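You operate a simulated robot arm through the tools that you are given. There is no shell and no other tool. Be economical: measure what you need, move in short steps, check, and stop when the job is done.

Carry out the task below with a simulated robot arm. There is one attempt and no reset: what you move stays moved.

TASK
Tip custard into the catch pan up to the 2 L line.
Fine: from the cooker bowl; free the tilt lock first; crank home and lock again.

It is judged by the outcome, as a careful person would: the job done as asked, and still so three seconds after it is handed in. It fails if anything else is knocked over, pushed out of place, dropped, spilled or broken.

THE ROBOT
A 6-joint arm with a two-finger parallel gripper, fixed in place. Base frame: the origin is at the foot of the arm, x ahead of it, y to its left, z up. Lengths are in mm, angles in rad, forces in N, time in s.
With the tool pointing down near the work surface it reaches from about 100 to 620 mm from the base axis. Its first joint turns from -1.152 to 1.152 rad. Payload 2.9 kg.
Tool frame: the origin (TCP) lies between the finger pads and is the grasp point; the fingertips stand 30 mm ahead of it; z points along the fingers, y is the line along which they close. The gripper opens to 110 mm. The fingers are 20 mm wide and 10 mm thick; the gripper's body (48 by 112 mm) begins 55 mm behind the TCP.
Orientation is that of the tool frame in the base frame, as a unit quaternion [w, x, y, z]. With the fingers straight down and closing along the base's y, the tool's x points along the base's -x, its y along +y and its z along -z.

THE INTERFACE
- The arm moves only by the tool send_rows. Its argument "plan" is text: rows parted by semicolons, each of 7 numbers parted by spaces: the shift along the base's x, y, z in units of 500 mm (1.0 is 500 mm), then the turn, a rotation vector about the base's x, y, z in units of 90 degrees (1.0 is 90 degrees), then the finger opening in cm, from 0 to 11. In form: dx dy dz rx ry rz hand; .... A call has 1 to 10 rows; each row is the pose to reach, as a shift and turn from the pose commanded when the call began. A call with a number of a shift or a turn outside -1 to 1 is refused whole. A row lasts 0.2 s, in which the tool goes at most 50 mm and 0.15 rad; a call with a longer step from one row to the next is refused whole, and so is a gripper value outside its range. A pose out of reach is approached as far as the arm can. The call stops where the force on the tool passes 70 N (or 10 N more than at its start, if that is more) or the arm is blocked; 0.2 s more then pass. The fingers move at their own pace (about 108 mm/s each) and stop on an object; they squeeze with about 43 N. The grip force told is the motor's: it shows also when the fingers shut on nothing. Time passes only in rows, and 0.2 s behind the last, so rows that repeat a pose let the fingers close. It gives the time, the measured TCP pose, the force on the tool (base axes), the opening and the grip force at its end, in the units of the frame above (readings bear some noise).
- Cameras (640 x 400 px; columns grow to the right, rows downward): "scene" is fixed at [83.9, 445.8, 1378.3]; the picture's right is [-0.64, -0.76, 0.00], its down [-0.49, 0.41, -0.77] and it looks along [0.59, -0.50, -0.63] (base axes); focal length 338 px, centre (320, 200). "wrist" rides on the gripper at [-36, 0, -57] in the tool frame; the picture's right is [0.00, -1.00, 0.00], its down [0.97, 0.00, -0.24] and it looks along [0.24, 0.00, 0.97] (tool axes); focal length 218 px, centre (320, 200).
- capture(camera): a new picture of that camera. No time passes.
- pixel_to_xyz(camera, pixels): for up to 12 pixels [column, row] of the newest picture of that camera ("zoom" is the newest enlarged one), the place [x, y, z] in the base frame of the surface seen there, good to about 2 mm. No time passes.
- enlarge(camera, box): a new picture of the part [left, top, right, bottom] of that camera's present view, enlarged. No time passes.
- finish_job(): hands the job in; it is judged then, once.

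Work in short steps. Measure before you move; look again where a grasp or a placing could have gone wrong, and mend it. You have 80 turns and 46 pictures in all, those below and enlarged ones among them. Open the gripper and draw the arm clear of the work before you hand the job in, unless the task says otherwise; then end with one line.

The tools are called as name(argument=value, ...) on one line, values as JSON. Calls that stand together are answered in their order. send_rows: Moves the arm, as the interface text tells. Its arguments: {"type":"object","properties":{"plan":{"type":"string"}},"required":["plan"]} The other tools are called the same way: capture (camera) takes a picture; pixel_to_xyz (camera, pixels) gives the place of the surface under pixels of a picture; enlarge (camera, box) takes an enlarged picture of a part of a camera's view; finish_job () hands the job in.

At the start:

```text
t: 0.0
ee_pos: [359.0, 10.1, 1044.7]
orientation: [-0.001, 0.001, 1.0, 0.001]
contact_force: [0.6, -0.1, -0.1]
finger_gap: 110.0
gripper_force: 0.0
```

scene: 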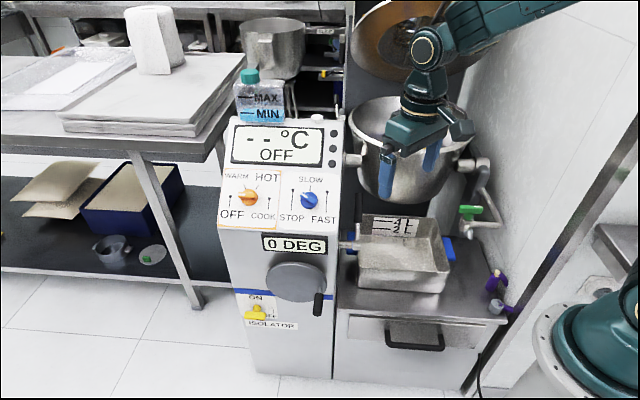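
wrist: 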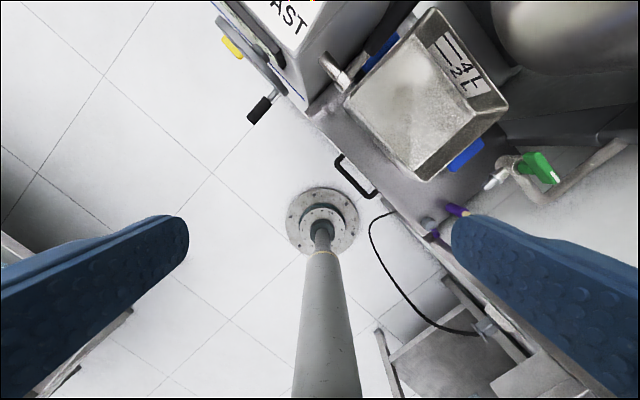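

The scene shows the cooker cabinet with a crank wheel near (297,283), a 0 DEG display, and the pan near (400,255). I'll enlarge to find the tilt lock.

enlarge(camera="scene", box=[220, 200, 380, 340])

enlarge(camera="scene", box=[330, 80, 530, 340])

```text
2.86 times, centred on (300, 270) of scene
```

zoom: 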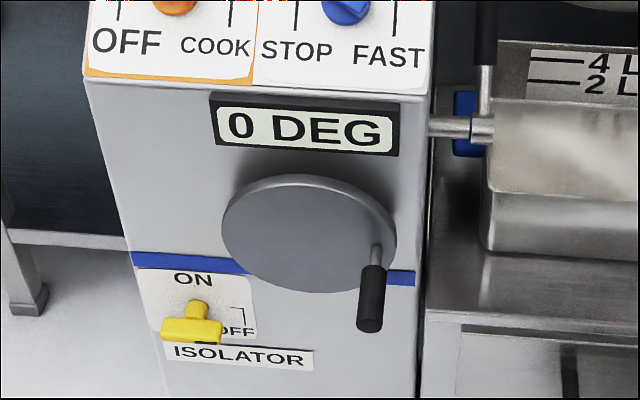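

```text
1.54 times, centred on (430, 210) of scene
```

zoom: 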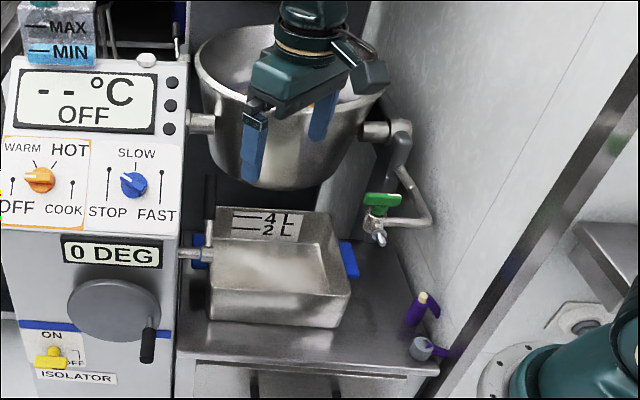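

The bolt with the upright black handle at about (348,243), on the cabinet's right side, looks like the tilt lock. I'll zoom in there and measure.

enlarge(camera="scene", box=[325, 190, 405, 270])

pixel_to_xyz(camera="scene", pixels=[[268, 278], [297, 283], [320, 275], [295, 300], [319, 297], [318, 310], [345, 244], [353, 246], [300, 240], [375, 245], [447, 255], [400, 290]])

enlarge(camera="wrist", box=[200, 0, 520, 200])

```text
5.00 times, centred on (365, 230) of scene
```

zoom: 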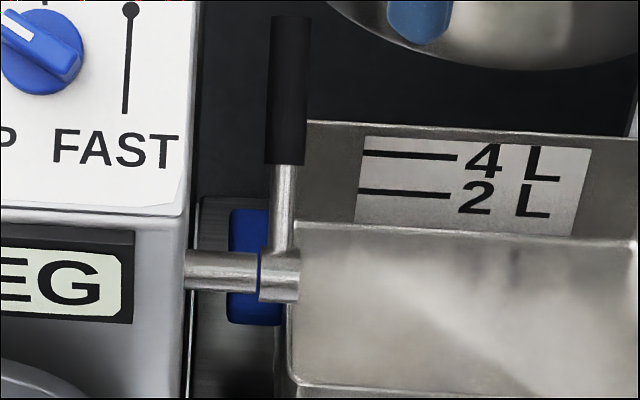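

```text
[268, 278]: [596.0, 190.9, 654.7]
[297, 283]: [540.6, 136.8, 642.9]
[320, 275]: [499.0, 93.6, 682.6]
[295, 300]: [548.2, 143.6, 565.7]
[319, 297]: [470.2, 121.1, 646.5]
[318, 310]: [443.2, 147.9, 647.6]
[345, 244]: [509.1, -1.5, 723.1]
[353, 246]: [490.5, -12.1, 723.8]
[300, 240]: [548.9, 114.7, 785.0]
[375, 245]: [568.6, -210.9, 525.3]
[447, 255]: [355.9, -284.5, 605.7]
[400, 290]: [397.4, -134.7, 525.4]
```

```text
2.00 times, centred on (360, 100) of wrist
```

zoom: 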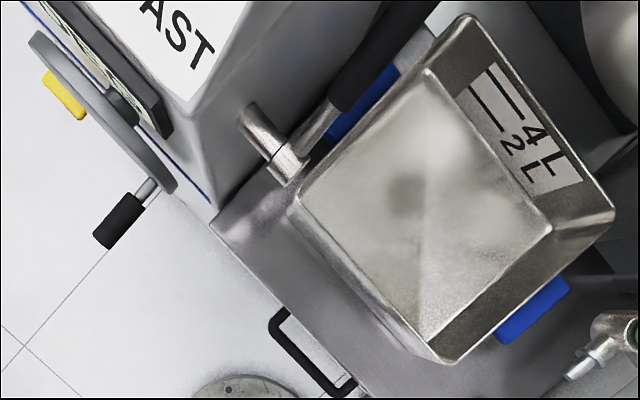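

pixel_to_xyz(camera="scene", pixels=[[361, 195], [361, 200], [361, 207], [360, 214], [360, 220], [350, 244], [360, 244], [359, 247], [349, 247], [360, 228], [356, 250], [340, 248]])

enlarge(camera="scene", box=[340, 80, 490, 180])

```text
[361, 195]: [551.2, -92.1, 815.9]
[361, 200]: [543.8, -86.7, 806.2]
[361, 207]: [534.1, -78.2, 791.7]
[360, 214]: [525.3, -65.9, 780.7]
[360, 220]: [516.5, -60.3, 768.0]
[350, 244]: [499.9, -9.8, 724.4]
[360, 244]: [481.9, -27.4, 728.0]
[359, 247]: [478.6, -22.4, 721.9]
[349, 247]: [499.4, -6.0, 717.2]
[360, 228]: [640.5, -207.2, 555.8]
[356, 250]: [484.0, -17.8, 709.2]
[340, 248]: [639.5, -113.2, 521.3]
```

```text
4.00 times, centred on (415, 130) of scene
```

zoom: 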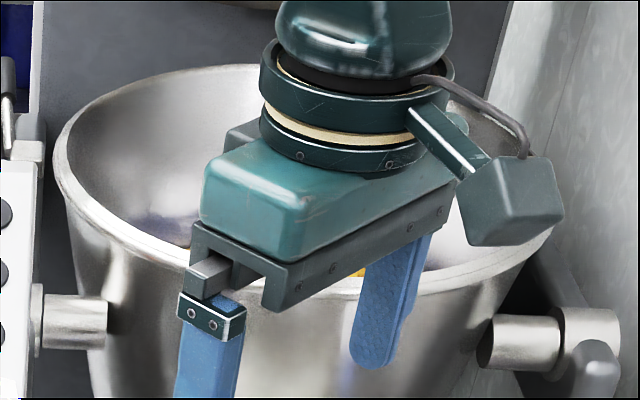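

pixel_to_xyz(camera="scene", pixels=[[355, 120], [362, 160], [366, 185], [378, 195], [415, 195], [352, 160], [331, 165], [336, 200], [330, 228], [331, 120], [318, 119], [480, 165]])

pixel_to_xyz(camera="wrist", pixels=[[308, 106], [336, 97], [322, 61], [368, 52], [380, 40], [350, 95], [420, 176], [507, 106], [430, 10], [410, 35], [560, 60], [520, 55]])

```text
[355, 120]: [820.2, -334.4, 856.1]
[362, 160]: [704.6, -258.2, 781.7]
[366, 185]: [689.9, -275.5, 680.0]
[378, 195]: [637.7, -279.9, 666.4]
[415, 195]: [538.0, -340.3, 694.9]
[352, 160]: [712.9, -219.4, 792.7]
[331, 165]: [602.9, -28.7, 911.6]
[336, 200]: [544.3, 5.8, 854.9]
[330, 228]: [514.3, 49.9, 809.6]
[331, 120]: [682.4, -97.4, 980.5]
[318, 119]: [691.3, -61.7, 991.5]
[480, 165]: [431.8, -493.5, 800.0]
```

```text
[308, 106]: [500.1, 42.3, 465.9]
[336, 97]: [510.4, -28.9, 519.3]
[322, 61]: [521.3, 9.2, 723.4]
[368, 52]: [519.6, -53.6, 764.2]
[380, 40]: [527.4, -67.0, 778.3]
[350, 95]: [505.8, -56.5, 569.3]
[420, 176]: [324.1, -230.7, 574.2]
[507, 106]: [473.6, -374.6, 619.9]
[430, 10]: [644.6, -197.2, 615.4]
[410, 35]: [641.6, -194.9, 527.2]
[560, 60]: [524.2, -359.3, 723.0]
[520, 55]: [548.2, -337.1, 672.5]
```

The lever hub is near n=-370, z=719 (n is the cabinet's outward normal, u runs along the front). Its grip leans 45° back, centred near (538,-84,788). I'll move above it with the fingers turned to close along u.

send_rows(plan="0.045 -0.024 -0.036 0 0 -0.0625 6; 0.09 -0.048 -0.072 0 0 -0.125 6; 0.134 -0.071 -0.109 0 0 -0.1875 6; 0.178 -0.095 -0.145 0 0 -0.25 6; 0.223 -0.119 -0.181 0 0 -0.3125 6; 0.268 -0.142 -0.217 0 0 -0.375 6; 0.312 -0.166 -0.254 0 0 -0.4375 6; 0.357 -0.19 -0.29 0 0 -0.5 6; 0.357 -0.19 -0.29 0 0 -0.5 5")

capture(camera="scene")

capture(camera="wrist")

```text
t: 2.0
ee_pos: [536.4, -83.9, 898.8]
orientation: [0.001, 0.383, 0.924, 0.0]
contact_force: [1.0, 0.1, 1.0]
finger_gap: 50.3
gripper_force: 0.0
```

```text
38 pictures are left
```

scene: 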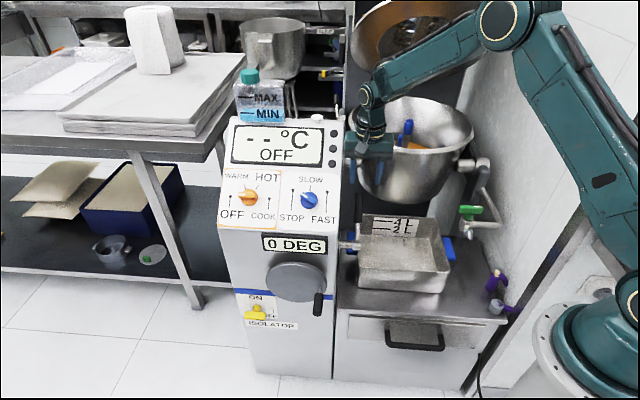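

```text
37 pictures are left
```

wrist: 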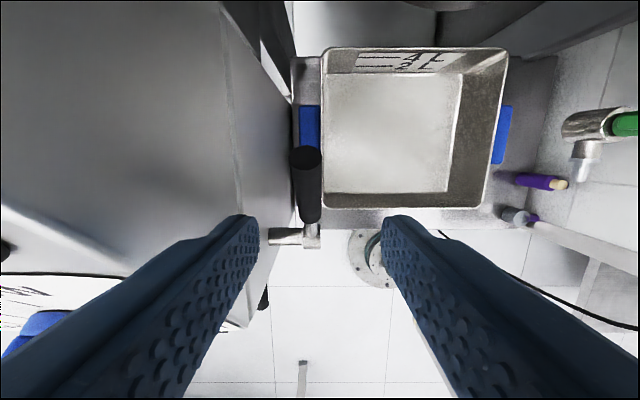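

The black lever is at wrist pixels (306,158) to (310,215). I'll measure it and the cabinet side.

pixel_to_xyz(camera="wrist", pixels=[[306, 158], [295, 160], [318, 160], [307, 185], [309, 210], [311, 240], [240, 180], [200, 150], [220, 230], [320, 110], [500, 120], [330, 60]])

```text
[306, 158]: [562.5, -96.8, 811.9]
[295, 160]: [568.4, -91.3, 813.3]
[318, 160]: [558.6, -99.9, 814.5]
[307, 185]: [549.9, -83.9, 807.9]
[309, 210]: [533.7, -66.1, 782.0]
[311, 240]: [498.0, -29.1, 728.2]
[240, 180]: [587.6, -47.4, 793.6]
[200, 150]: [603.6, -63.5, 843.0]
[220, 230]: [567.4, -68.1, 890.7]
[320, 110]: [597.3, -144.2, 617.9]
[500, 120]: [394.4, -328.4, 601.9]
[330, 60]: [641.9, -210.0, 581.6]
```

The lever is centred at u≈328 and the cabinet side at u≈382, so the gripper body across u would be too tight. I'll look at the gripper's shape up close before choosing an orientation.

enlarge(camera="scene", box=[330, 60, 430, 180])

```text
3.33 times, centred on (380, 120) of scene
```

zoom: 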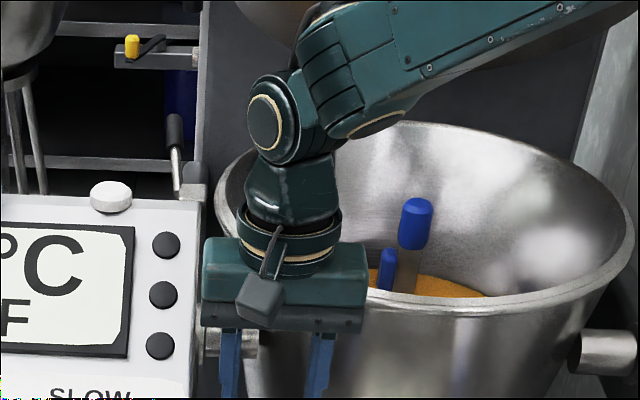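

There's a second lever-like rod with a grey grip near (357,105), behind the console by the bowl's trunnion. I need to work out which of the two is the tilt lock.

enlarge(camera="scene", box=[335, 80, 385, 130])

pixel_to_xyz(camera="scene", pixels=[[356, 98], [356, 106], [357, 115], [359, 117], [345, 118], [353, 165], [425, 147], [405, 143], [392, 125], [405, 128], [418, 152], [440, 152]])

```text
8.00 times, centred on (360, 105) of scene
```

zoom: 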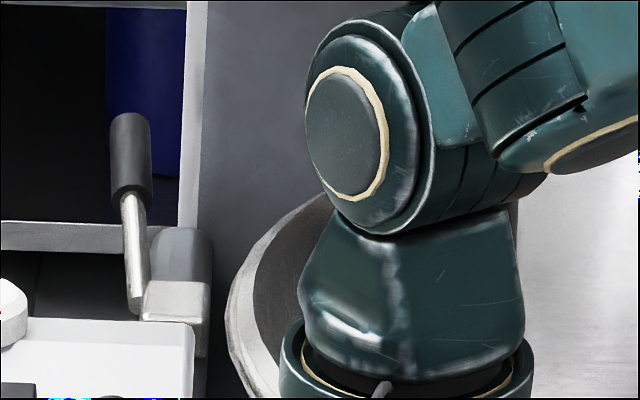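

```text
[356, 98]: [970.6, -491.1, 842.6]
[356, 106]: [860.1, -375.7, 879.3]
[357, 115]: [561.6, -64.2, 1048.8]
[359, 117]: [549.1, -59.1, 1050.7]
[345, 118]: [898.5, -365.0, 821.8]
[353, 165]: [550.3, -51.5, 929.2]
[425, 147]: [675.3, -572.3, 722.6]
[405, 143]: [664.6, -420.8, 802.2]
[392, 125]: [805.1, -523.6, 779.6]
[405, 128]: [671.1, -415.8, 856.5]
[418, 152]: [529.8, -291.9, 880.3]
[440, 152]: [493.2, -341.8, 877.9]
```

pixel_to_xyz(camera="zoom", pixels=[[130, 130], [130, 180], [133, 230], [135, 295], [170, 260], [170, 300], [200, 300], [90, 340], [190, 340], [240, 300]])

```text
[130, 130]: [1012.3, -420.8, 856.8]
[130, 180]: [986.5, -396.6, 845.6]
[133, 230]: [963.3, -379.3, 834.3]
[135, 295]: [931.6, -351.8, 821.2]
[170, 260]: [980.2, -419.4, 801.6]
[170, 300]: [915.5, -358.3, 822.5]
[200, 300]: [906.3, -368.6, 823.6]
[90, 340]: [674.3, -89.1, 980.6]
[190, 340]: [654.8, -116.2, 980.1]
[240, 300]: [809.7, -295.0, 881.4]
```

The second lever is on the lid hinge, far behind and out of reach, so the one by the pan is the tilt lock. I'll turn the gripper 90° so its narrow side faces the cabinet and straddle the lever front and back.

send_rows(plan="0 0 0 0 0 0.09 7; 0 0 0 0 0 0.18 7; 0.005 0 0 0 0 0.27 7; 0.01 0 0 0 0 0.36 7; 0.015 0 0 0 0 0.45 7; 0.02 0 0 0 0 0.54 7; 0.023 -0.001 0 0 0 0.63 7; 0.023 -0.001 0 0 0 0.72 7; 0.023 -0.001 0 0 0 0.81 7; 0.023 -0.001 0 0 0 0.9 7")

send_rows(plan="0 0 0 0 0 0.05 7; 0 0 0 0 0 0.1 7; 0 0 -0.03 0 0 0.1 7; 0 0 -0.06 0 0 0.1 7")

capture(camera="wrist")

enlarge(camera="scene", box=[310, 100, 470, 260])

```text
t: 4.2
ee_pos: [548.0, -84.7, 899.3]
orientation: [0.0, -0.309, 0.951, 0.0]
contact_force: [-0.1, 0.6, -0.8]
finger_gap: 70.0
gripper_force: 0.0
```

```text
t: 5.2
ee_pos: [548.0, -84.1, 870.7]
orientation: [0.0, -0.383, 0.924, 0.0]
contact_force: [-1.1, 1.0, 0.8]
finger_gap: 69.7
gripper_force: 0.0
```

```text
34 pictures are left
```

wrist: 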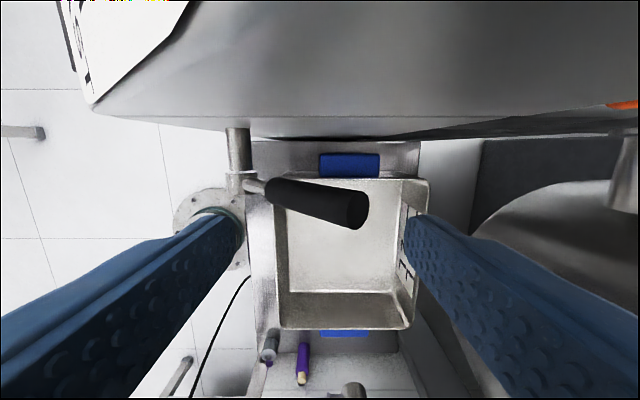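

```text
2.50 times, centred on (390, 180) of scene
```

zoom: 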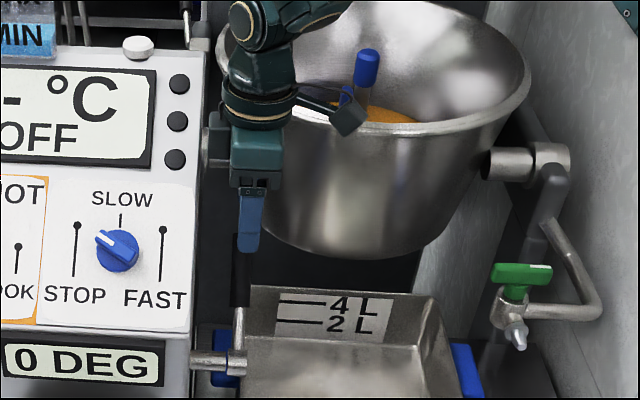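

The lever end at (358,210) is aligned and sits between the fingers, so I descend 60 mm to straddle it.

send_rows(plan="0 0 -0.04 0 0 0 7; 0 0 -0.08 0 0 0 7; 0 0 -0.12 0 0 0 7")

send_rows(plan="-0.014 0.014 0 0 0 0 7; -0.028 0.028 0 0 0 0 7; -0.042 0.042 0 0 0 0 7; -0.056 0.056 0 0 0 0 7; -0.07 0.07 0 0 0 0 7")

enlarge(camera="scene", box=[310, 140, 430, 260])

```text
t: 6.0
ee_pos: [547.3, -84.6, 809.6]
orientation: [0.0, -0.383, 0.924, 0.0]
contact_force: [-0.5, 0.0, -0.4]
finger_gap: 70.2
gripper_force: 0.2
```

```text
t: 7.2
ee_pos: [512.0, -49.2, 809.7]
orientation: [-0.002, -0.383, 0.924, -0.001]
contact_force: [1.8, -2.1, 1.4]
finger_gap: 70.9
gripper_force: 0.8
```

```text
3.33 times, centred on (370, 200) of scene
```

zoom: 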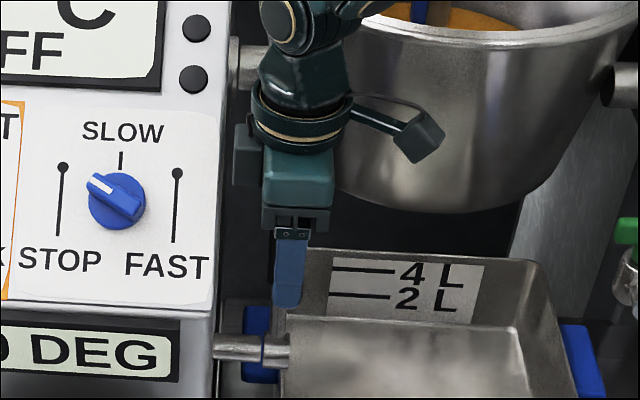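

The lever is following at about 3 N, so I keep pulling it forward in small steps.

send_rows(plan="-0.02 0.02 0 0 0 0 7; -0.04 0.04 0 0 0 0 7; -0.06 0.06 0 0 0 0 7; -0.08 0.08 0 0 0 0 7; -0.1 0.1 0 0 0 0 7; -0.12 0.12 0 0 0 0 7; -0.135 0.135 0 0 0 0 7; -0.15 0.15 0 0 0 0 7")

enlarge(camera="scene", box=[290, 160, 430, 290])

capture(camera="wrist")

```text
t: 8.9
ee_pos: [460.7, 5.5, 815.7]
orientation: [0.018, -0.369, 0.929, -0.024]
contact_force: [22.3, -29.0, 3.5]
finger_gap: 88.0
gripper_force: 18.3
stopped in row 8: the force on the tool passed its limit (the readings are from after the stop); the commanded pose is now the measured one
```

```text
3.08 times, centred on (360, 225) of scene
```

zoom: 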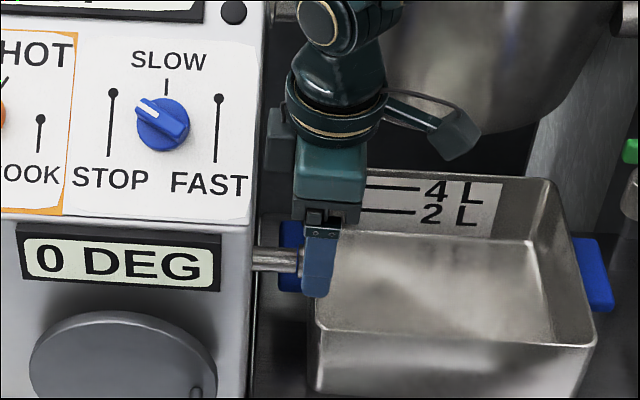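

```text
30 pictures are left
```

wrist: 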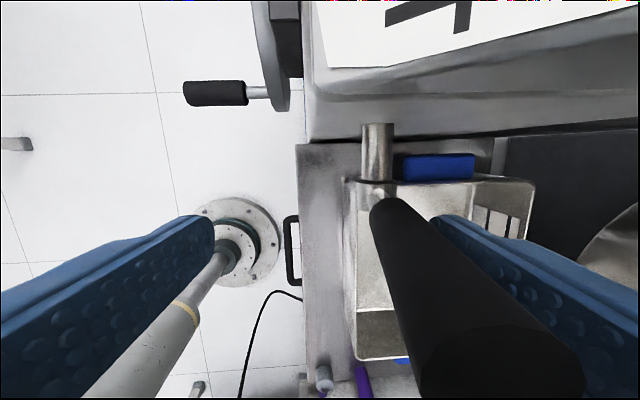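

The force limit tripped with the lever upright: its rear contact is at n≈-366 and the hub at -370, so it has reached its stop. I'll back off slightly, lift clear and look at it.

send_rows(plan="0.012 -0.012 0 0 0 0 8; 0.012 -0.012 0.04 0 0 0 8; 0.012 -0.012 0.1 0 0 0 8; 0.012 -0.012 0.18 0 0 0 8; 0.012 -0.012 0.24 0 0 0 8; -0.06 0.02 0.24 0 0 0 8; -0.14 0.05 0.24 0 0 0 8; -0.2 0.07 0.24 0 0 0 8")

enlarge(camera="scene", box=[310, 160, 430, 260])

```text
t: 10.7
ee_pos: [353.6, 45.7, 934.5]
orientation: [0.011, -0.374, 0.927, -0.017]
contact_force: [0.5, 0.1, -0.3]
finger_gap: 79.9
gripper_force: 0.1
```

```text
4.00 times, centred on (370, 210) of scene
```

zoom: 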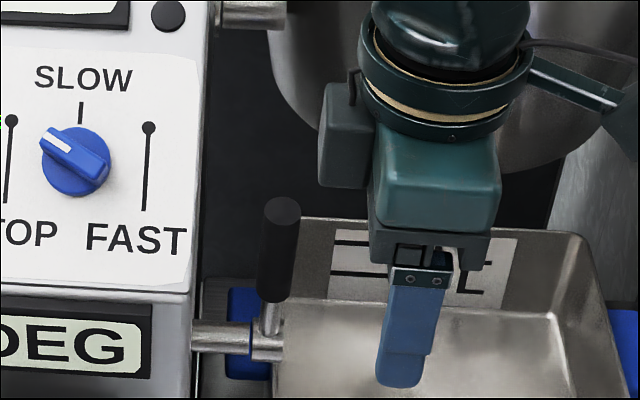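

pixel_to_xyz(camera="zoom", pixels=[[282, 212], [280, 250], [275, 290], [270, 322], [268, 345]])

pixel_to_xyz(camera="scene", pixels=[[317, 316], [319, 305], [319, 296], [315, 307], [322, 306], [320, 291], [270, 285], [325, 285], [297, 263], [297, 302], [285, 265], [310, 298]])

```text
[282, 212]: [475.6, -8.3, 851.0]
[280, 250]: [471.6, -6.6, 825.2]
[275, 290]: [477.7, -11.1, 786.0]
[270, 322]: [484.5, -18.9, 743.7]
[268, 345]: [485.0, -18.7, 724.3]
```

```text
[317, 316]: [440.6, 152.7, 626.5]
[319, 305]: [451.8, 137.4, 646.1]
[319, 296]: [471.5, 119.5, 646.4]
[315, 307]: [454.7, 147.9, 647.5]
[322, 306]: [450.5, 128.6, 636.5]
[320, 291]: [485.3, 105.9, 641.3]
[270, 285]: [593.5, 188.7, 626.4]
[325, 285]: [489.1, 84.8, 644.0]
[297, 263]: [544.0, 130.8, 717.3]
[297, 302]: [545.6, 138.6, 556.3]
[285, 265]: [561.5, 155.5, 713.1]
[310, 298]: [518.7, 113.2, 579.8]
```

The lever stands about 7° forward of upright, at its stop. Next is the crank: handle axis at about (455,136,638) at 3 o'clock, wheel centre u≈480, z≈638, radius about 62. I'll turn the tool back and move above the handle.

send_rows(plan="0.02 0.018 -0.01 0.0026 0.0005 -0.0936 8; 0.04 0.036 -0.02 0.0053 0.001 -0.187 8; 0.061 0.054 -0.03 0.008 0.0015 -0.281 8; 0.081 0.072 -0.04 0.0106 0.002 -0.374 8; 0.102 0.09 -0.05 0.0133 0.0025 -0.468 7; 0.122 0.108 -0.06 0.016 0.003 -0.562 6; 0.142 0.126 -0.07 0.0186 0.0034 -0.655 6; 0.163 0.144 -0.08 0.0213 0.004 -0.749 5; 0.183 0.162 -0.09 0.024 0.0045 -0.842 5; 0.2034 0.1802 -0.1 0.0266 0.005 -0.936 5")

send_rows(plan="0 0 -0.05 0.0015 0.0002 -0.0523 5; 0 0 -0.13 0.0015 0.0002 -0.0523 5; 0 0 -0.19 0.0015 0.0002 -0.0523 5; 0 0 -0.25 0.0015 0.0002 -0.0523 5; 0 0 -0.25 0.0015 0.0002 -0.0523 5")

capture(camera="wrist")

capture(camera="scene")

```text
t: 12.9
ee_pos: [454.6, 137.9, 883.7]
orientation: [0.001, 0.346, 0.938, 0.0]
contact_force: [0.0, 0.0, 0.0]
finger_gap: 49.9
gripper_force: 0.1
```

```text
t: 14.1
ee_pos: [457.3, 136.1, 759.7]
orientation: [0.001, 0.384, 0.923, 0.001]
contact_force: [-0.6, 0.5, 0.3]
finger_gap: 50.1
gripper_force: 0.0
```

```text
28 pictures are left
```

wrist: 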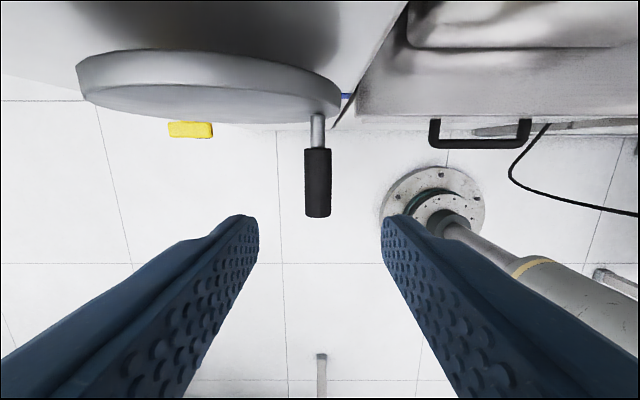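

```text
27 pictures are left
```

scene: 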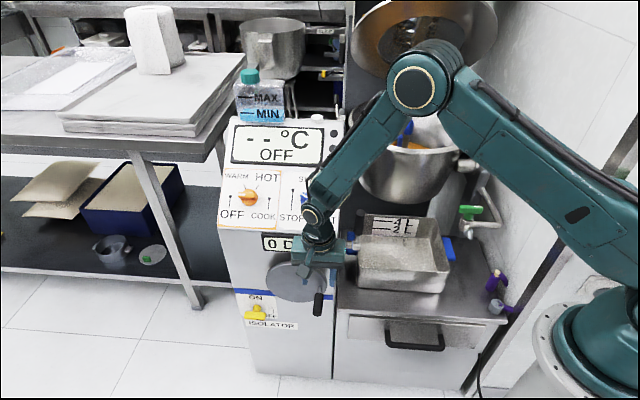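

pixel_to_xyz(camera="wrist", pixels=[[317, 155], [317, 180], [317, 205], [307, 180], [328, 180], [318, 130], [80, 80], [338, 110], [200, 55]])

```text
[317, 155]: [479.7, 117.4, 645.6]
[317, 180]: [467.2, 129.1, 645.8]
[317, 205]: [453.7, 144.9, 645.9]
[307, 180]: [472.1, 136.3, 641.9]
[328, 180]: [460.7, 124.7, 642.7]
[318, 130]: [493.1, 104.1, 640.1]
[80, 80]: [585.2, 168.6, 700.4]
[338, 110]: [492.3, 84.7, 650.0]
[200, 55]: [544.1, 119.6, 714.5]
```

send_rows(plan="0.01 -0.0036 -0.06 0 0 0 5; 0.01 -0.0036 -0.12 0 0 0 5; 0.01 -0.0036 -0.18 0 0 0 5; 0.01 -0.0036 -0.245 0 0 0 5; 0.01 -0.0036 -0.245 0 0 0 1; 0.01 -0.0036 -0.245 0 0 0 1; 0.01 -0.0036 -0.245 0 0 0 1")

enlarge(camera="scene", box=[230, 190, 390, 330])

```text
t: 15.7
ee_pos: [461.7, 133.8, 635.4]
orientation: [0.0, 0.383, 0.924, -0.001]
contact_force: [-4.0, -9.3, -1.4]
finger_gap: 22.3
gripper_force: 44.8
```

```text
2.86 times, centred on (310, 260) of scene
```

zoom: 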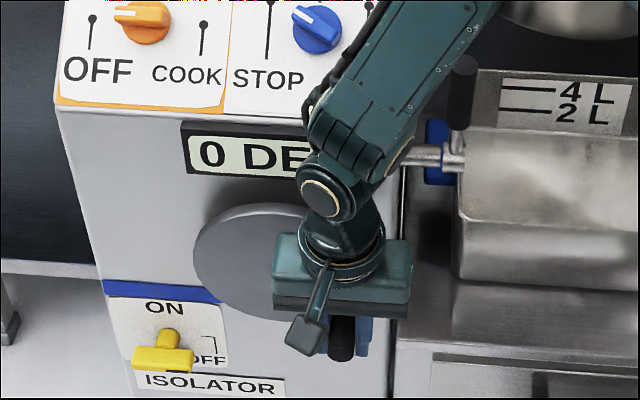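

The handle is gripped (gap 22). I'll try a small clockwise turn (handle down) of 20° and watch the force and the display.

send_rows(plan="0.0013 0.0013 -0.0208 0 0 0 1; 0.0051 0.0051 -0.041 0 0 0 1; 0.0051 0.0051 -0.041 0 0 0 1")

enlarge(camera="scene", box=[230, 190, 390, 330])

```text
t: 16.5
ee_pos: [464.4, 136.4, 615.4]
orientation: [0.0, 0.383, 0.924, 0.0]
contact_force: [-2.7, -14.5, -2.4]
finger_gap: 22.2
gripper_force: 44.9
```

```text
2.86 times, centred on (310, 260) of scene
```

zoom: 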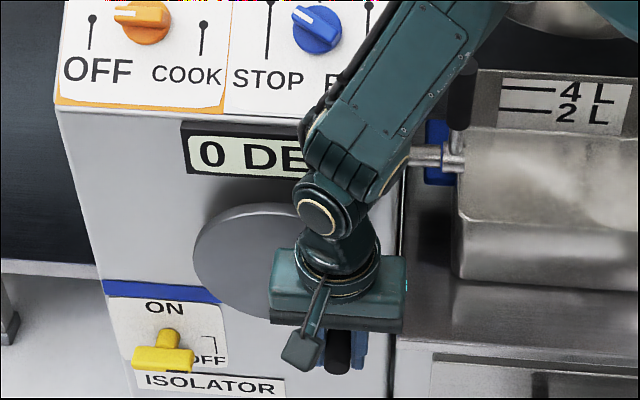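

It turns freely, so I continue the arc to φ=90° (handle at the bottom).

send_rows(plan="0.0102 0.0102 -0.0278 0 0 0 1; 0.0252 0.0252 -0.051 0 0 0 1; 0.0438 0.0438 -0.0678 0 0 0 1; 0.065 0.065 -0.0772 0 0 0 1; 0.0798 0.0798 -0.079 0 0 0 1; 0.0798 0.0798 -0.079 0 0 0 1")

capture(camera="scene")

```text
t: 17.9
ee_pos: [502.5, 177.1, 573.3]
orientation: [0.0, 0.383, 0.924, 0.001]
contact_force: [5.3, -8.3, -29.9]
finger_gap: 22.3
gripper_force: 44.9
```

```text
24 pictures are left
```

scene: 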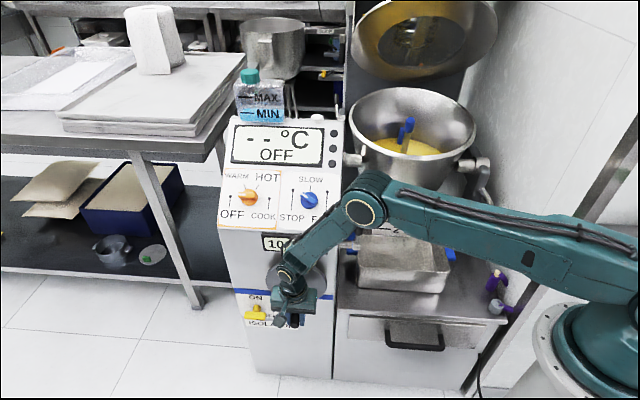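

The display reads 10 and the bowl is tilting forward, so this is the right direction. The forces suggest a radius of about 64. I continue to φ=180°.

send_rows(plan="0.0236 0.0236 -0.0036 0 0 0 1; 0.0454 0.0454 0.0092 0 0 0 1; 0.0642 0.0642 0.0294 0 0 0 1; 0.0785 0.0785 0.056 0 0 0 1; 0.0875 0.0875 0.0868 0 0 0 1; 0.0906 0.0906 0.12 0 0 0 1; 0.0906 0.0906 0.12 0 0 0 1")

capture(camera="scene")

```text
t: 19.5
ee_pos: [550.5, 224.7, 639.6]
orientation: [0.005, 0.382, 0.924, 0.005]
contact_force: [17.5, 25.2, 2.1]
finger_gap: 22.0
gripper_force: 45.0
```

```text
23 pictures are left
```

scene: 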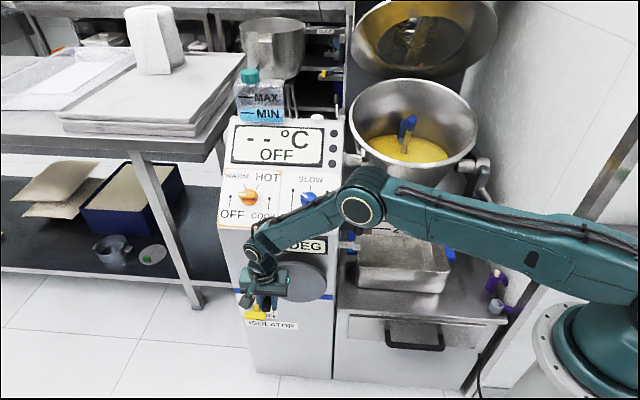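

The forces refine the circle: uc≈484, zc≈637, R≈64.5. I continue to φ=270° (top), then check the custard level.

send_rows(plan="0.0031 0.0031 0.0334 0 0 0 1; -0.0059 -0.0059 0.0646 0 0 0 1; -0.0205 -0.0205 0.0912 0 0 0 1; -0.0393 -0.0393 0.1118 0 0 0 1; -0.0614 -0.0614 0.1246 0 0 0 1; -0.085 -0.085 0.129 0 0 0 1; -0.085 -0.085 0.129 0 0 0 1")

enlarge(camera="scene", box=[240, 70, 500, 310])

```text
t: 21.1
ee_pos: [504.3, 177.0, 700.4]
orientation: [0.0, 0.383, 0.924, -0.001]
contact_force: [-6.5, 2.4, 22.7]
finger_gap: 21.8
gripper_force: 45.0
```

```text
1.67 times, centred on (370, 190) of scene
```

zoom: 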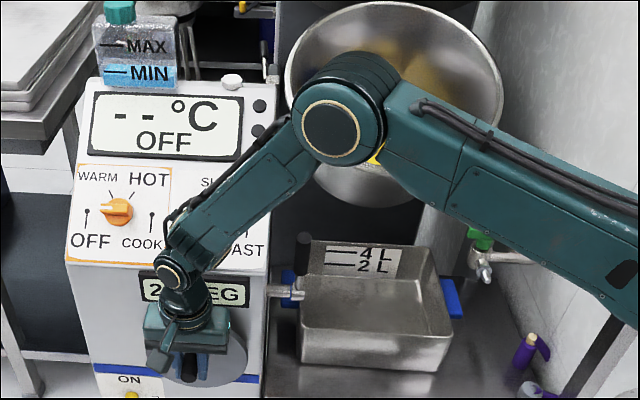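

enlarge(camera="scene", box=[350, 120, 450, 180])

```text
6.40 times, centred on (400, 150) of scene
```

zoom: 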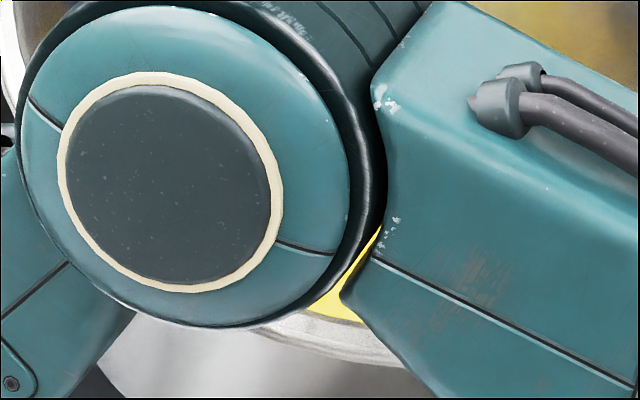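

Custard is now right at the lip, at about 28°. From here I advance in small crank steps and measure the pan's level lines.

send_rows(plan="-0.0118 -0.0118 -0.0011 0 0 0 1; -0.0236 -0.0236 -0.0044 0 0 0 1; -0.0236 -0.0236 -0.0044 0 0 0 1; -0.0236 -0.0236 -0.0044 0 0 0 1; -0.0236 -0.0236 -0.0044 0 0 0 1")

enlarge(camera="scene", box=[330, 130, 490, 300])

pixel_to_xyz(camera="scene", pixels=[[378, 229], [383, 229], [378, 220], [383, 221], [400, 250], [410, 262], [385, 255], [380, 236]])

```text
t: 22.3
ee_pos: [494.5, 167.5, 698.2]
orientation: [0.001, 0.383, 0.924, -0.001]
contact_force: [-6.4, 2.6, 1.0]
finger_gap: 21.9
gripper_force: 45.0
```

```text
2.35 times, centred on (410, 215) of scene
```

zoom: 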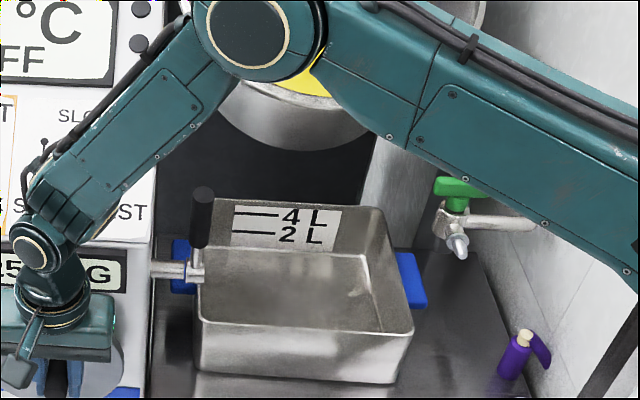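

```text
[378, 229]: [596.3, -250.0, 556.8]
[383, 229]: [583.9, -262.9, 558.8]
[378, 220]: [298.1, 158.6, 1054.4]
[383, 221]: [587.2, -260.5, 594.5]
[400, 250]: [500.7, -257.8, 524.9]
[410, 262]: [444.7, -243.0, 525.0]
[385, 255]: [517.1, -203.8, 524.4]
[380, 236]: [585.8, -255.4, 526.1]
```

The pan floor is at z≈525, the 2 L line at z≈558 and the 4 L line at z≈594. There is no flow yet, so I advance 15° more.

send_rows(plan="-0.0112 -0.0112 -0.0054 0 0 0 1; -0.0219 -0.0219 -0.0128 0 0 0 1; -0.0219 -0.0219 -0.0128 0 0 0 1; -0.0219 -0.0219 -0.0128 0 0 0 1; -0.0219 -0.0219 -0.0128 0 0 0 1")

enlarge(camera="scene", box=[330, 130, 490, 300])

pixel_to_xyz(camera="zoom", pixels=[[255, 232], [245, 231], [262, 233], [255, 214], [318, 85], [310, 90], [300, 300], [330, 280]])

```text
t: 23.5
ee_pos: [482.5, 157.5, 692.3]
orientation: [0.0, 0.383, 0.924, 0.001]
contact_force: [1.8, 17.5, -19.7]
finger_gap: 21.5
gripper_force: 44.4
```

```text
2.35 times, centred on (410, 215) of scene
```

zoom: 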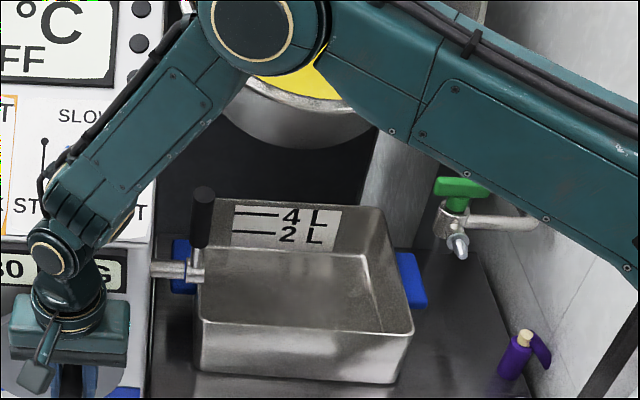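

```text
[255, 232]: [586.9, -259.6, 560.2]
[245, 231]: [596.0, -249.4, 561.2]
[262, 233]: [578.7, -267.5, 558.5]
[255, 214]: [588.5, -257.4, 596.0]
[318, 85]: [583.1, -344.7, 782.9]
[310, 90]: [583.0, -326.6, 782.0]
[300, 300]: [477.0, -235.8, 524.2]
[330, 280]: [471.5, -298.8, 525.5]
```

pixel_to_xyz(camera="zoom", pixels=[[290, 92], [290, 96], [290, 100], [320, 96], [320, 100], [320, 104], [270, 85], [270, 90], [330, 90], [300, 85]])

```text
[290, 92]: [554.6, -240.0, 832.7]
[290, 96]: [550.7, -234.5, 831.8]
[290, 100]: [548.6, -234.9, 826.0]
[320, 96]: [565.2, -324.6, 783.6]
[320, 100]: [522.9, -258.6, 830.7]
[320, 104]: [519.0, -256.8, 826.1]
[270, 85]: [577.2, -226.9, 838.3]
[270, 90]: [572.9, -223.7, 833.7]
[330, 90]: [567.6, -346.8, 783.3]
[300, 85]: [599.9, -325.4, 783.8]
```

The display reads 30. The custard surface is at z≈783 and the lip at z≈831, so there are still about 48 mm to go. I crank on to φ=360°, about 36° of tilt.

send_rows(plan="-0.019 -0.019 -0.0206 0 0 0 1; -0.0335 -0.0335 -0.0472 0 0 0 1; -0.0426 -0.0426 -0.0784 0 0 0 1; -0.0457 -0.0457 -0.1118 0 0 0 1; -0.0457 -0.0457 -0.1118 0 0 0 1")

enlarge(camera="scene", box=[250, 80, 490, 300])

```text
t: 24.7
ee_pos: [460.9, 134.6, 635.4]
orientation: [0.0, 0.384, 0.923, 0.002]
contact_force: [-7.0, 18.8, 2.2]
finger_gap: 21.5
gripper_force: 45.1
```

```text
1.82 times, centred on (370, 190) of scene
```

zoom: 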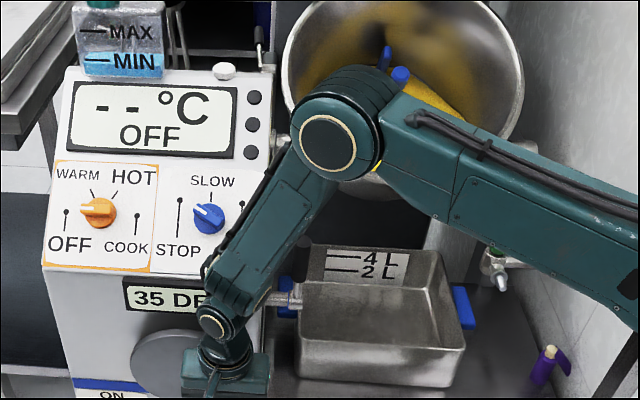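

pixel_to_xyz(camera="zoom", pixels=[[450, 105], [425, 90], [378, 170], [375, 178], [372, 182], [480, 160], [365, 186]])

```text
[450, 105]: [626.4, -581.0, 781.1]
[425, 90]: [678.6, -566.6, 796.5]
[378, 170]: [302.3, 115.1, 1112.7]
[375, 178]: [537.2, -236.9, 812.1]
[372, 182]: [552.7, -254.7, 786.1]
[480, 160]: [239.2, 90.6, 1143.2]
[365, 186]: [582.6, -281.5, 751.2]
```

The display reads 35, with the lip about 34 mm above the custard. I crank to φ=450° (about 44°), where the arm leaves the bowl in view.

send_rows(plan="0.0031 0.0031 -0.0334 0 0 0 1; 0.0122 0.0122 -0.0644 0 0 0 1; 0.0267 0.0267 -0.0912 0 0 0 1; 0.0457 0.0457 -0.1118 0 0 0 1; 0.0676 0.0676 -0.1246 0 0 0 1; 0.0912 0.0912 -0.129 0 0 0 1; 0.0912 0.0912 -0.129 0 0 0 1")

enlarge(camera="scene", box=[250, 80, 490, 300])

```text
t: 26.3
ee_pos: [506.6, 180.9, 571.7]
orientation: [0.001, 0.383, 0.924, 0.001]
contact_force: [-11.3, 8.5, 19.0]
finger_gap: 21.4
gripper_force: 44.6
```

```text
1.82 times, centred on (370, 190) of scene
```

zoom: 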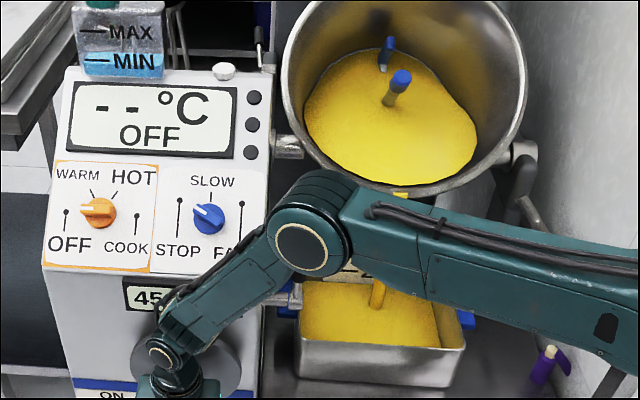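

It's pouring already, so I measure the pan level straight away.

pixel_to_xyz(camera="zoom", pixels=[[340, 320], [420, 325], [350, 300], [400, 340], [320, 330], [400, 195], [400, 188], [430, 170], [378, 290]])

```text
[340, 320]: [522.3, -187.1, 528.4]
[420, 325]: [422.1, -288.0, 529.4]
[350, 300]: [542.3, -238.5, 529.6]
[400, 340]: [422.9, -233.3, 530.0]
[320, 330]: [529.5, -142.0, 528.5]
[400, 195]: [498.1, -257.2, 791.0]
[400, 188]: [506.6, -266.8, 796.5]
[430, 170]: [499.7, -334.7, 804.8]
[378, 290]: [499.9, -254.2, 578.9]
```

The level is 529 against a target of 560. I hold for about 0.8 s to see the flow rate.

send_rows(plan="0 0 0 0 0 0 1; 0 0 0 0 0 0 1; 0 0 0 0 0 0 1")

enlarge(camera="scene", box=[250, 80, 490, 300])

pixel_to_xyz(camera="zoom", pixels=[[340, 320], [420, 325], [350, 300], [400, 340], [320, 330], [400, 165], [378, 290]])

```text
t: 27.1
ee_pos: [506.7, 179.0, 573.4]
orientation: [0.002, 0.382, 0.924, 0.001]
contact_force: [-9.2, 9.5, 23.8]
finger_gap: 21.4
gripper_force: 44.1
```

```text
1.82 times, centred on (370, 190) of scene
```

zoom: 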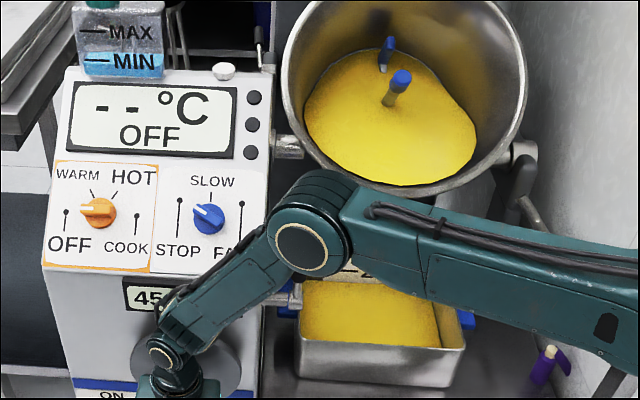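

```text
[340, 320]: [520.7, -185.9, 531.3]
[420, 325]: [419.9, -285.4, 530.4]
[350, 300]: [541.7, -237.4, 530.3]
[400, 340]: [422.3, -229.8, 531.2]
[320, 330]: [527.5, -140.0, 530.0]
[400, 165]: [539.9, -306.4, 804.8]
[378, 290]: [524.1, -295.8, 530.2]
```

The flow stopped by itself at level ≈530.5, so each tilt angle has its own equilibrium. I advance 15° of crank and let it settle.

send_rows(plan="0.0119 0.0119 0.0012 0 0 0 1; 0.0236 0.0236 0.0044 0 0 0 1; 0.0236 0.0236 0.0044 0 0 0 1; 0.0236 0.0236 0.0044 0 0 0 1; 0.0236 0.0236 0.0044 0 0 0 1; 0.0236 0.0236 0.0044 0 0 0 1")

enlarge(camera="scene", box=[250, 80, 490, 300])

pixel_to_xyz(camera="zoom", pixels=[[340, 320], [420, 325], [350, 300], [400, 340], [320, 330], [400, 165], [378, 290]])

```text
t: 28.5
ee_pos: [517.6, 190.8, 574.3]
orientation: [0.001, 0.384, 0.923, 0.0]
contact_force: [-9.5, -3.7, 30.3]
finger_gap: 21.5
gripper_force: 44.2
```

```text
1.82 times, centred on (370, 190) of scene
```

zoom: 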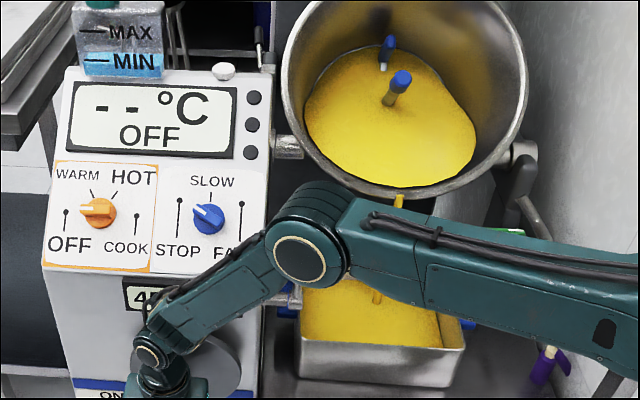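

```text
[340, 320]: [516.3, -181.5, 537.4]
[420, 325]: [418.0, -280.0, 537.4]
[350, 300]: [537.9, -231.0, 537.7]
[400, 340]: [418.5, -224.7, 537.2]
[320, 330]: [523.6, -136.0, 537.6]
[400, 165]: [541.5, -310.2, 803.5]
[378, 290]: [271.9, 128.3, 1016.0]
```

The level is 537.5 with a thin stream still running. I advance 22.5° of crank and settle.

send_rows(plan="0.0164 0.0164 0.0086 0 0 0 1; 0.032 0.032 0.0224 0 0 0 1; 0.032 0.032 0.0224 0 0 0 1; 0.032 0.032 0.0224 0 0 0 1; 0.032 0.032 0.0224 0 0 0 1; 0.032 0.032 0.0224 0 0 0 1; 0.032 0.032 0.0224 0 0 0 1")

enlarge(camera="scene", box=[250, 80, 490, 300])

pixel_to_xyz(camera="zoom", pixels=[[340, 320], [420, 325], [350, 300], [400, 335], [320, 330], [400, 165], [378, 290]])

```text
t: 30.1
ee_pos: [533.1, 208.3, 584.0]
orientation: [0.001, 0.384, 0.923, -0.001]
contact_force: [-11.4, -20.4, 25.4]
finger_gap: 21.5
gripper_force: 45.2
```

```text
1.82 times, centred on (370, 190) of scene
```

zoom: 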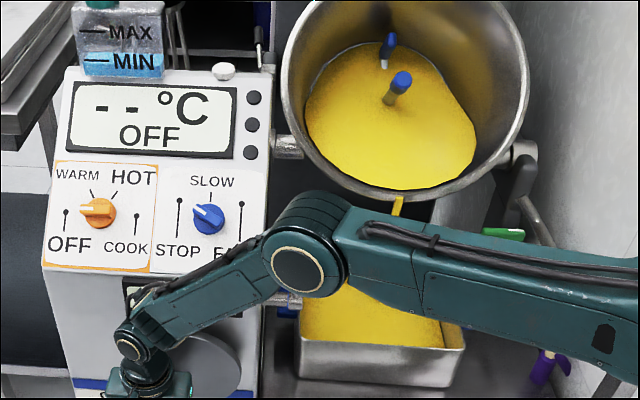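

```text
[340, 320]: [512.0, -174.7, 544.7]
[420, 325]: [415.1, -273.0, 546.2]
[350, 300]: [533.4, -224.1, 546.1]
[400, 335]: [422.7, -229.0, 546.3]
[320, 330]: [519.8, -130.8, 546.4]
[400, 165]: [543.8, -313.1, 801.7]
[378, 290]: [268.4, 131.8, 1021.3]
```

The level is 546 and still flowing, so I hold to see where it settles.

send_rows(plan="0 0 0 0 0 0 1; 0 0 0 0 0 0 1; 0 0 0 0 0 0 1; 0 0 0 0 0 0 1; 0 0 0 0 0 0 1")

enlarge(camera="scene", box=[250, 80, 490, 300])

pixel_to_xyz(camera="zoom", pixels=[[340, 320], [420, 325], [350, 300], [400, 335], [320, 330], [400, 165], [380, 310]])

```text
t: 31.3
ee_pos: [534.4, 207.8, 584.4]
orientation: [0.002, 0.384, 0.923, 0.001]
contact_force: [-8.4, -23.4, 26.8]
finger_gap: 21.7
gripper_force: 44.4
```

```text
1.82 times, centred on (370, 190) of scene
```

zoom: 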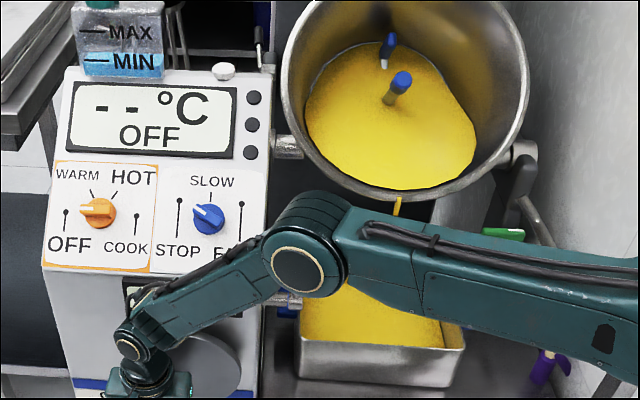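

```text
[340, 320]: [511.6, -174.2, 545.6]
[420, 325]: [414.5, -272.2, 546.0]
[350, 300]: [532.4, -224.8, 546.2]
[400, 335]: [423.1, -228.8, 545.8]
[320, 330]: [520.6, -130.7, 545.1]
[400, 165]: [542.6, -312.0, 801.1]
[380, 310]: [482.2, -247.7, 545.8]
```

It has settled at 546. I advance 28° of crank, expecting about 556.

send_rows(plan="0.0112 0.0112 0.0142 0 0 0 1; 0.0201 0.0201 0.03 0 0 0 1; 0.0274 0.0274 0.0486 0 0 0 1; 0.0274 0.0274 0.0486 0 0 0 1; 0.0274 0.0274 0.0486 0 0 0 1; 0.0274 0.0274 0.0486 0 0 0 1; 0.0274 0.0274 0.0486 0 0 0 1; 0.0274 0.0274 0.0486 0 0 0 1; 0.0274 0.0274 0.0486 0 0 0 1; 0.0274 0.0274 0.0486 0 0 0 1")

enlarge(camera="scene", box=[250, 80, 490, 300])

pixel_to_xyz(camera="zoom", pixels=[[340, 320], [420, 325], [350, 310], [400, 335], [320, 330], [400, 165], [380, 310]])

```text
t: 33.5
ee_pos: [546.8, 219.9, 609.0]
orientation: [0.0, 0.384, 0.923, -0.001]
contact_force: [-14.8, -19.5, 8.9]
finger_gap: 21.5
gripper_force: 45.2
```

```text
1.82 times, centred on (370, 190) of scene
```

zoom: 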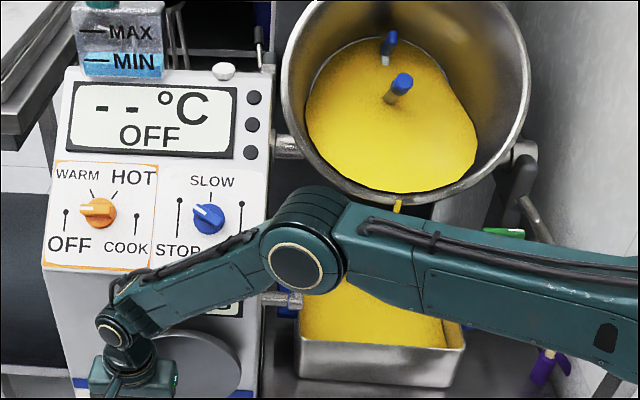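

```text
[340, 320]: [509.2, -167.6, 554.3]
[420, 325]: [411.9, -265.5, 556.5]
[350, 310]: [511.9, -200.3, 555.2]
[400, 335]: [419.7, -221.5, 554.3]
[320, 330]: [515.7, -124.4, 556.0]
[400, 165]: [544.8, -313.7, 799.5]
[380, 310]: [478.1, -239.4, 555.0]
```

The level is 555.3, so I make one last small advance of 11.5° for the last 4–5 mm.

send_rows(plan="0.0059 0.0059 0.0246 0 0 0 1; 0.0059 0.0059 0.0246 0 0 0 1; 0.0059 0.0059 0.0246 0 0 0 1; 0.0059 0.0059 0.0246 0 0 0 1; 0.0059 0.0059 0.0246 0 0 0 1; 0.0059 0.0059 0.0246 0 0 0 1; 0.0059 0.0059 0.0246 0 0 0 1; 0.0059 0.0059 0.0246 0 0 0 1")

enlarge(camera="scene", box=[330, 130, 490, 300])

pixel_to_xyz(camera="zoom", pixels=[[240, 300], [260, 310], [300, 315], [350, 315], [310, 300], [220, 310], [330, 310], [280, 300]])

```text
t: 35.3
ee_pos: [550.7, 223.3, 621.0]
orientation: [0.0, 0.383, 0.924, 0.0]
contact_force: [-15.6, -15.7, 3.5]
finger_gap: 21.6
gripper_force: 44.9
```

```text
2.35 times, centred on (410, 215) of scene
```

zoom: 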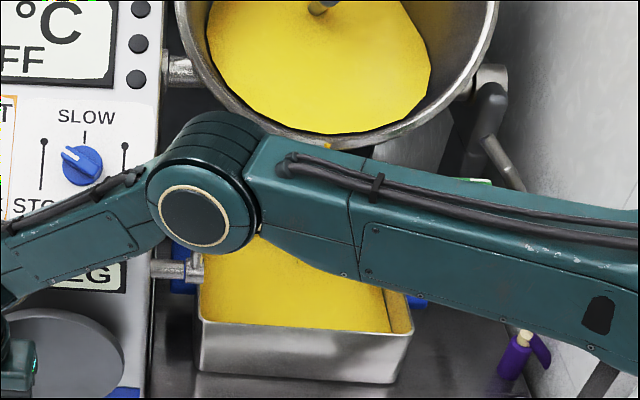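

```text
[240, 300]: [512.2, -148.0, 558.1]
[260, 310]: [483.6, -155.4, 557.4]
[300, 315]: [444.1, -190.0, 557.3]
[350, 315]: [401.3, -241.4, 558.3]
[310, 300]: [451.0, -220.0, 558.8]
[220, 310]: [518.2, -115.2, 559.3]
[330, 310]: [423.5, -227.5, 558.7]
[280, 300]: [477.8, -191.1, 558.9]
```

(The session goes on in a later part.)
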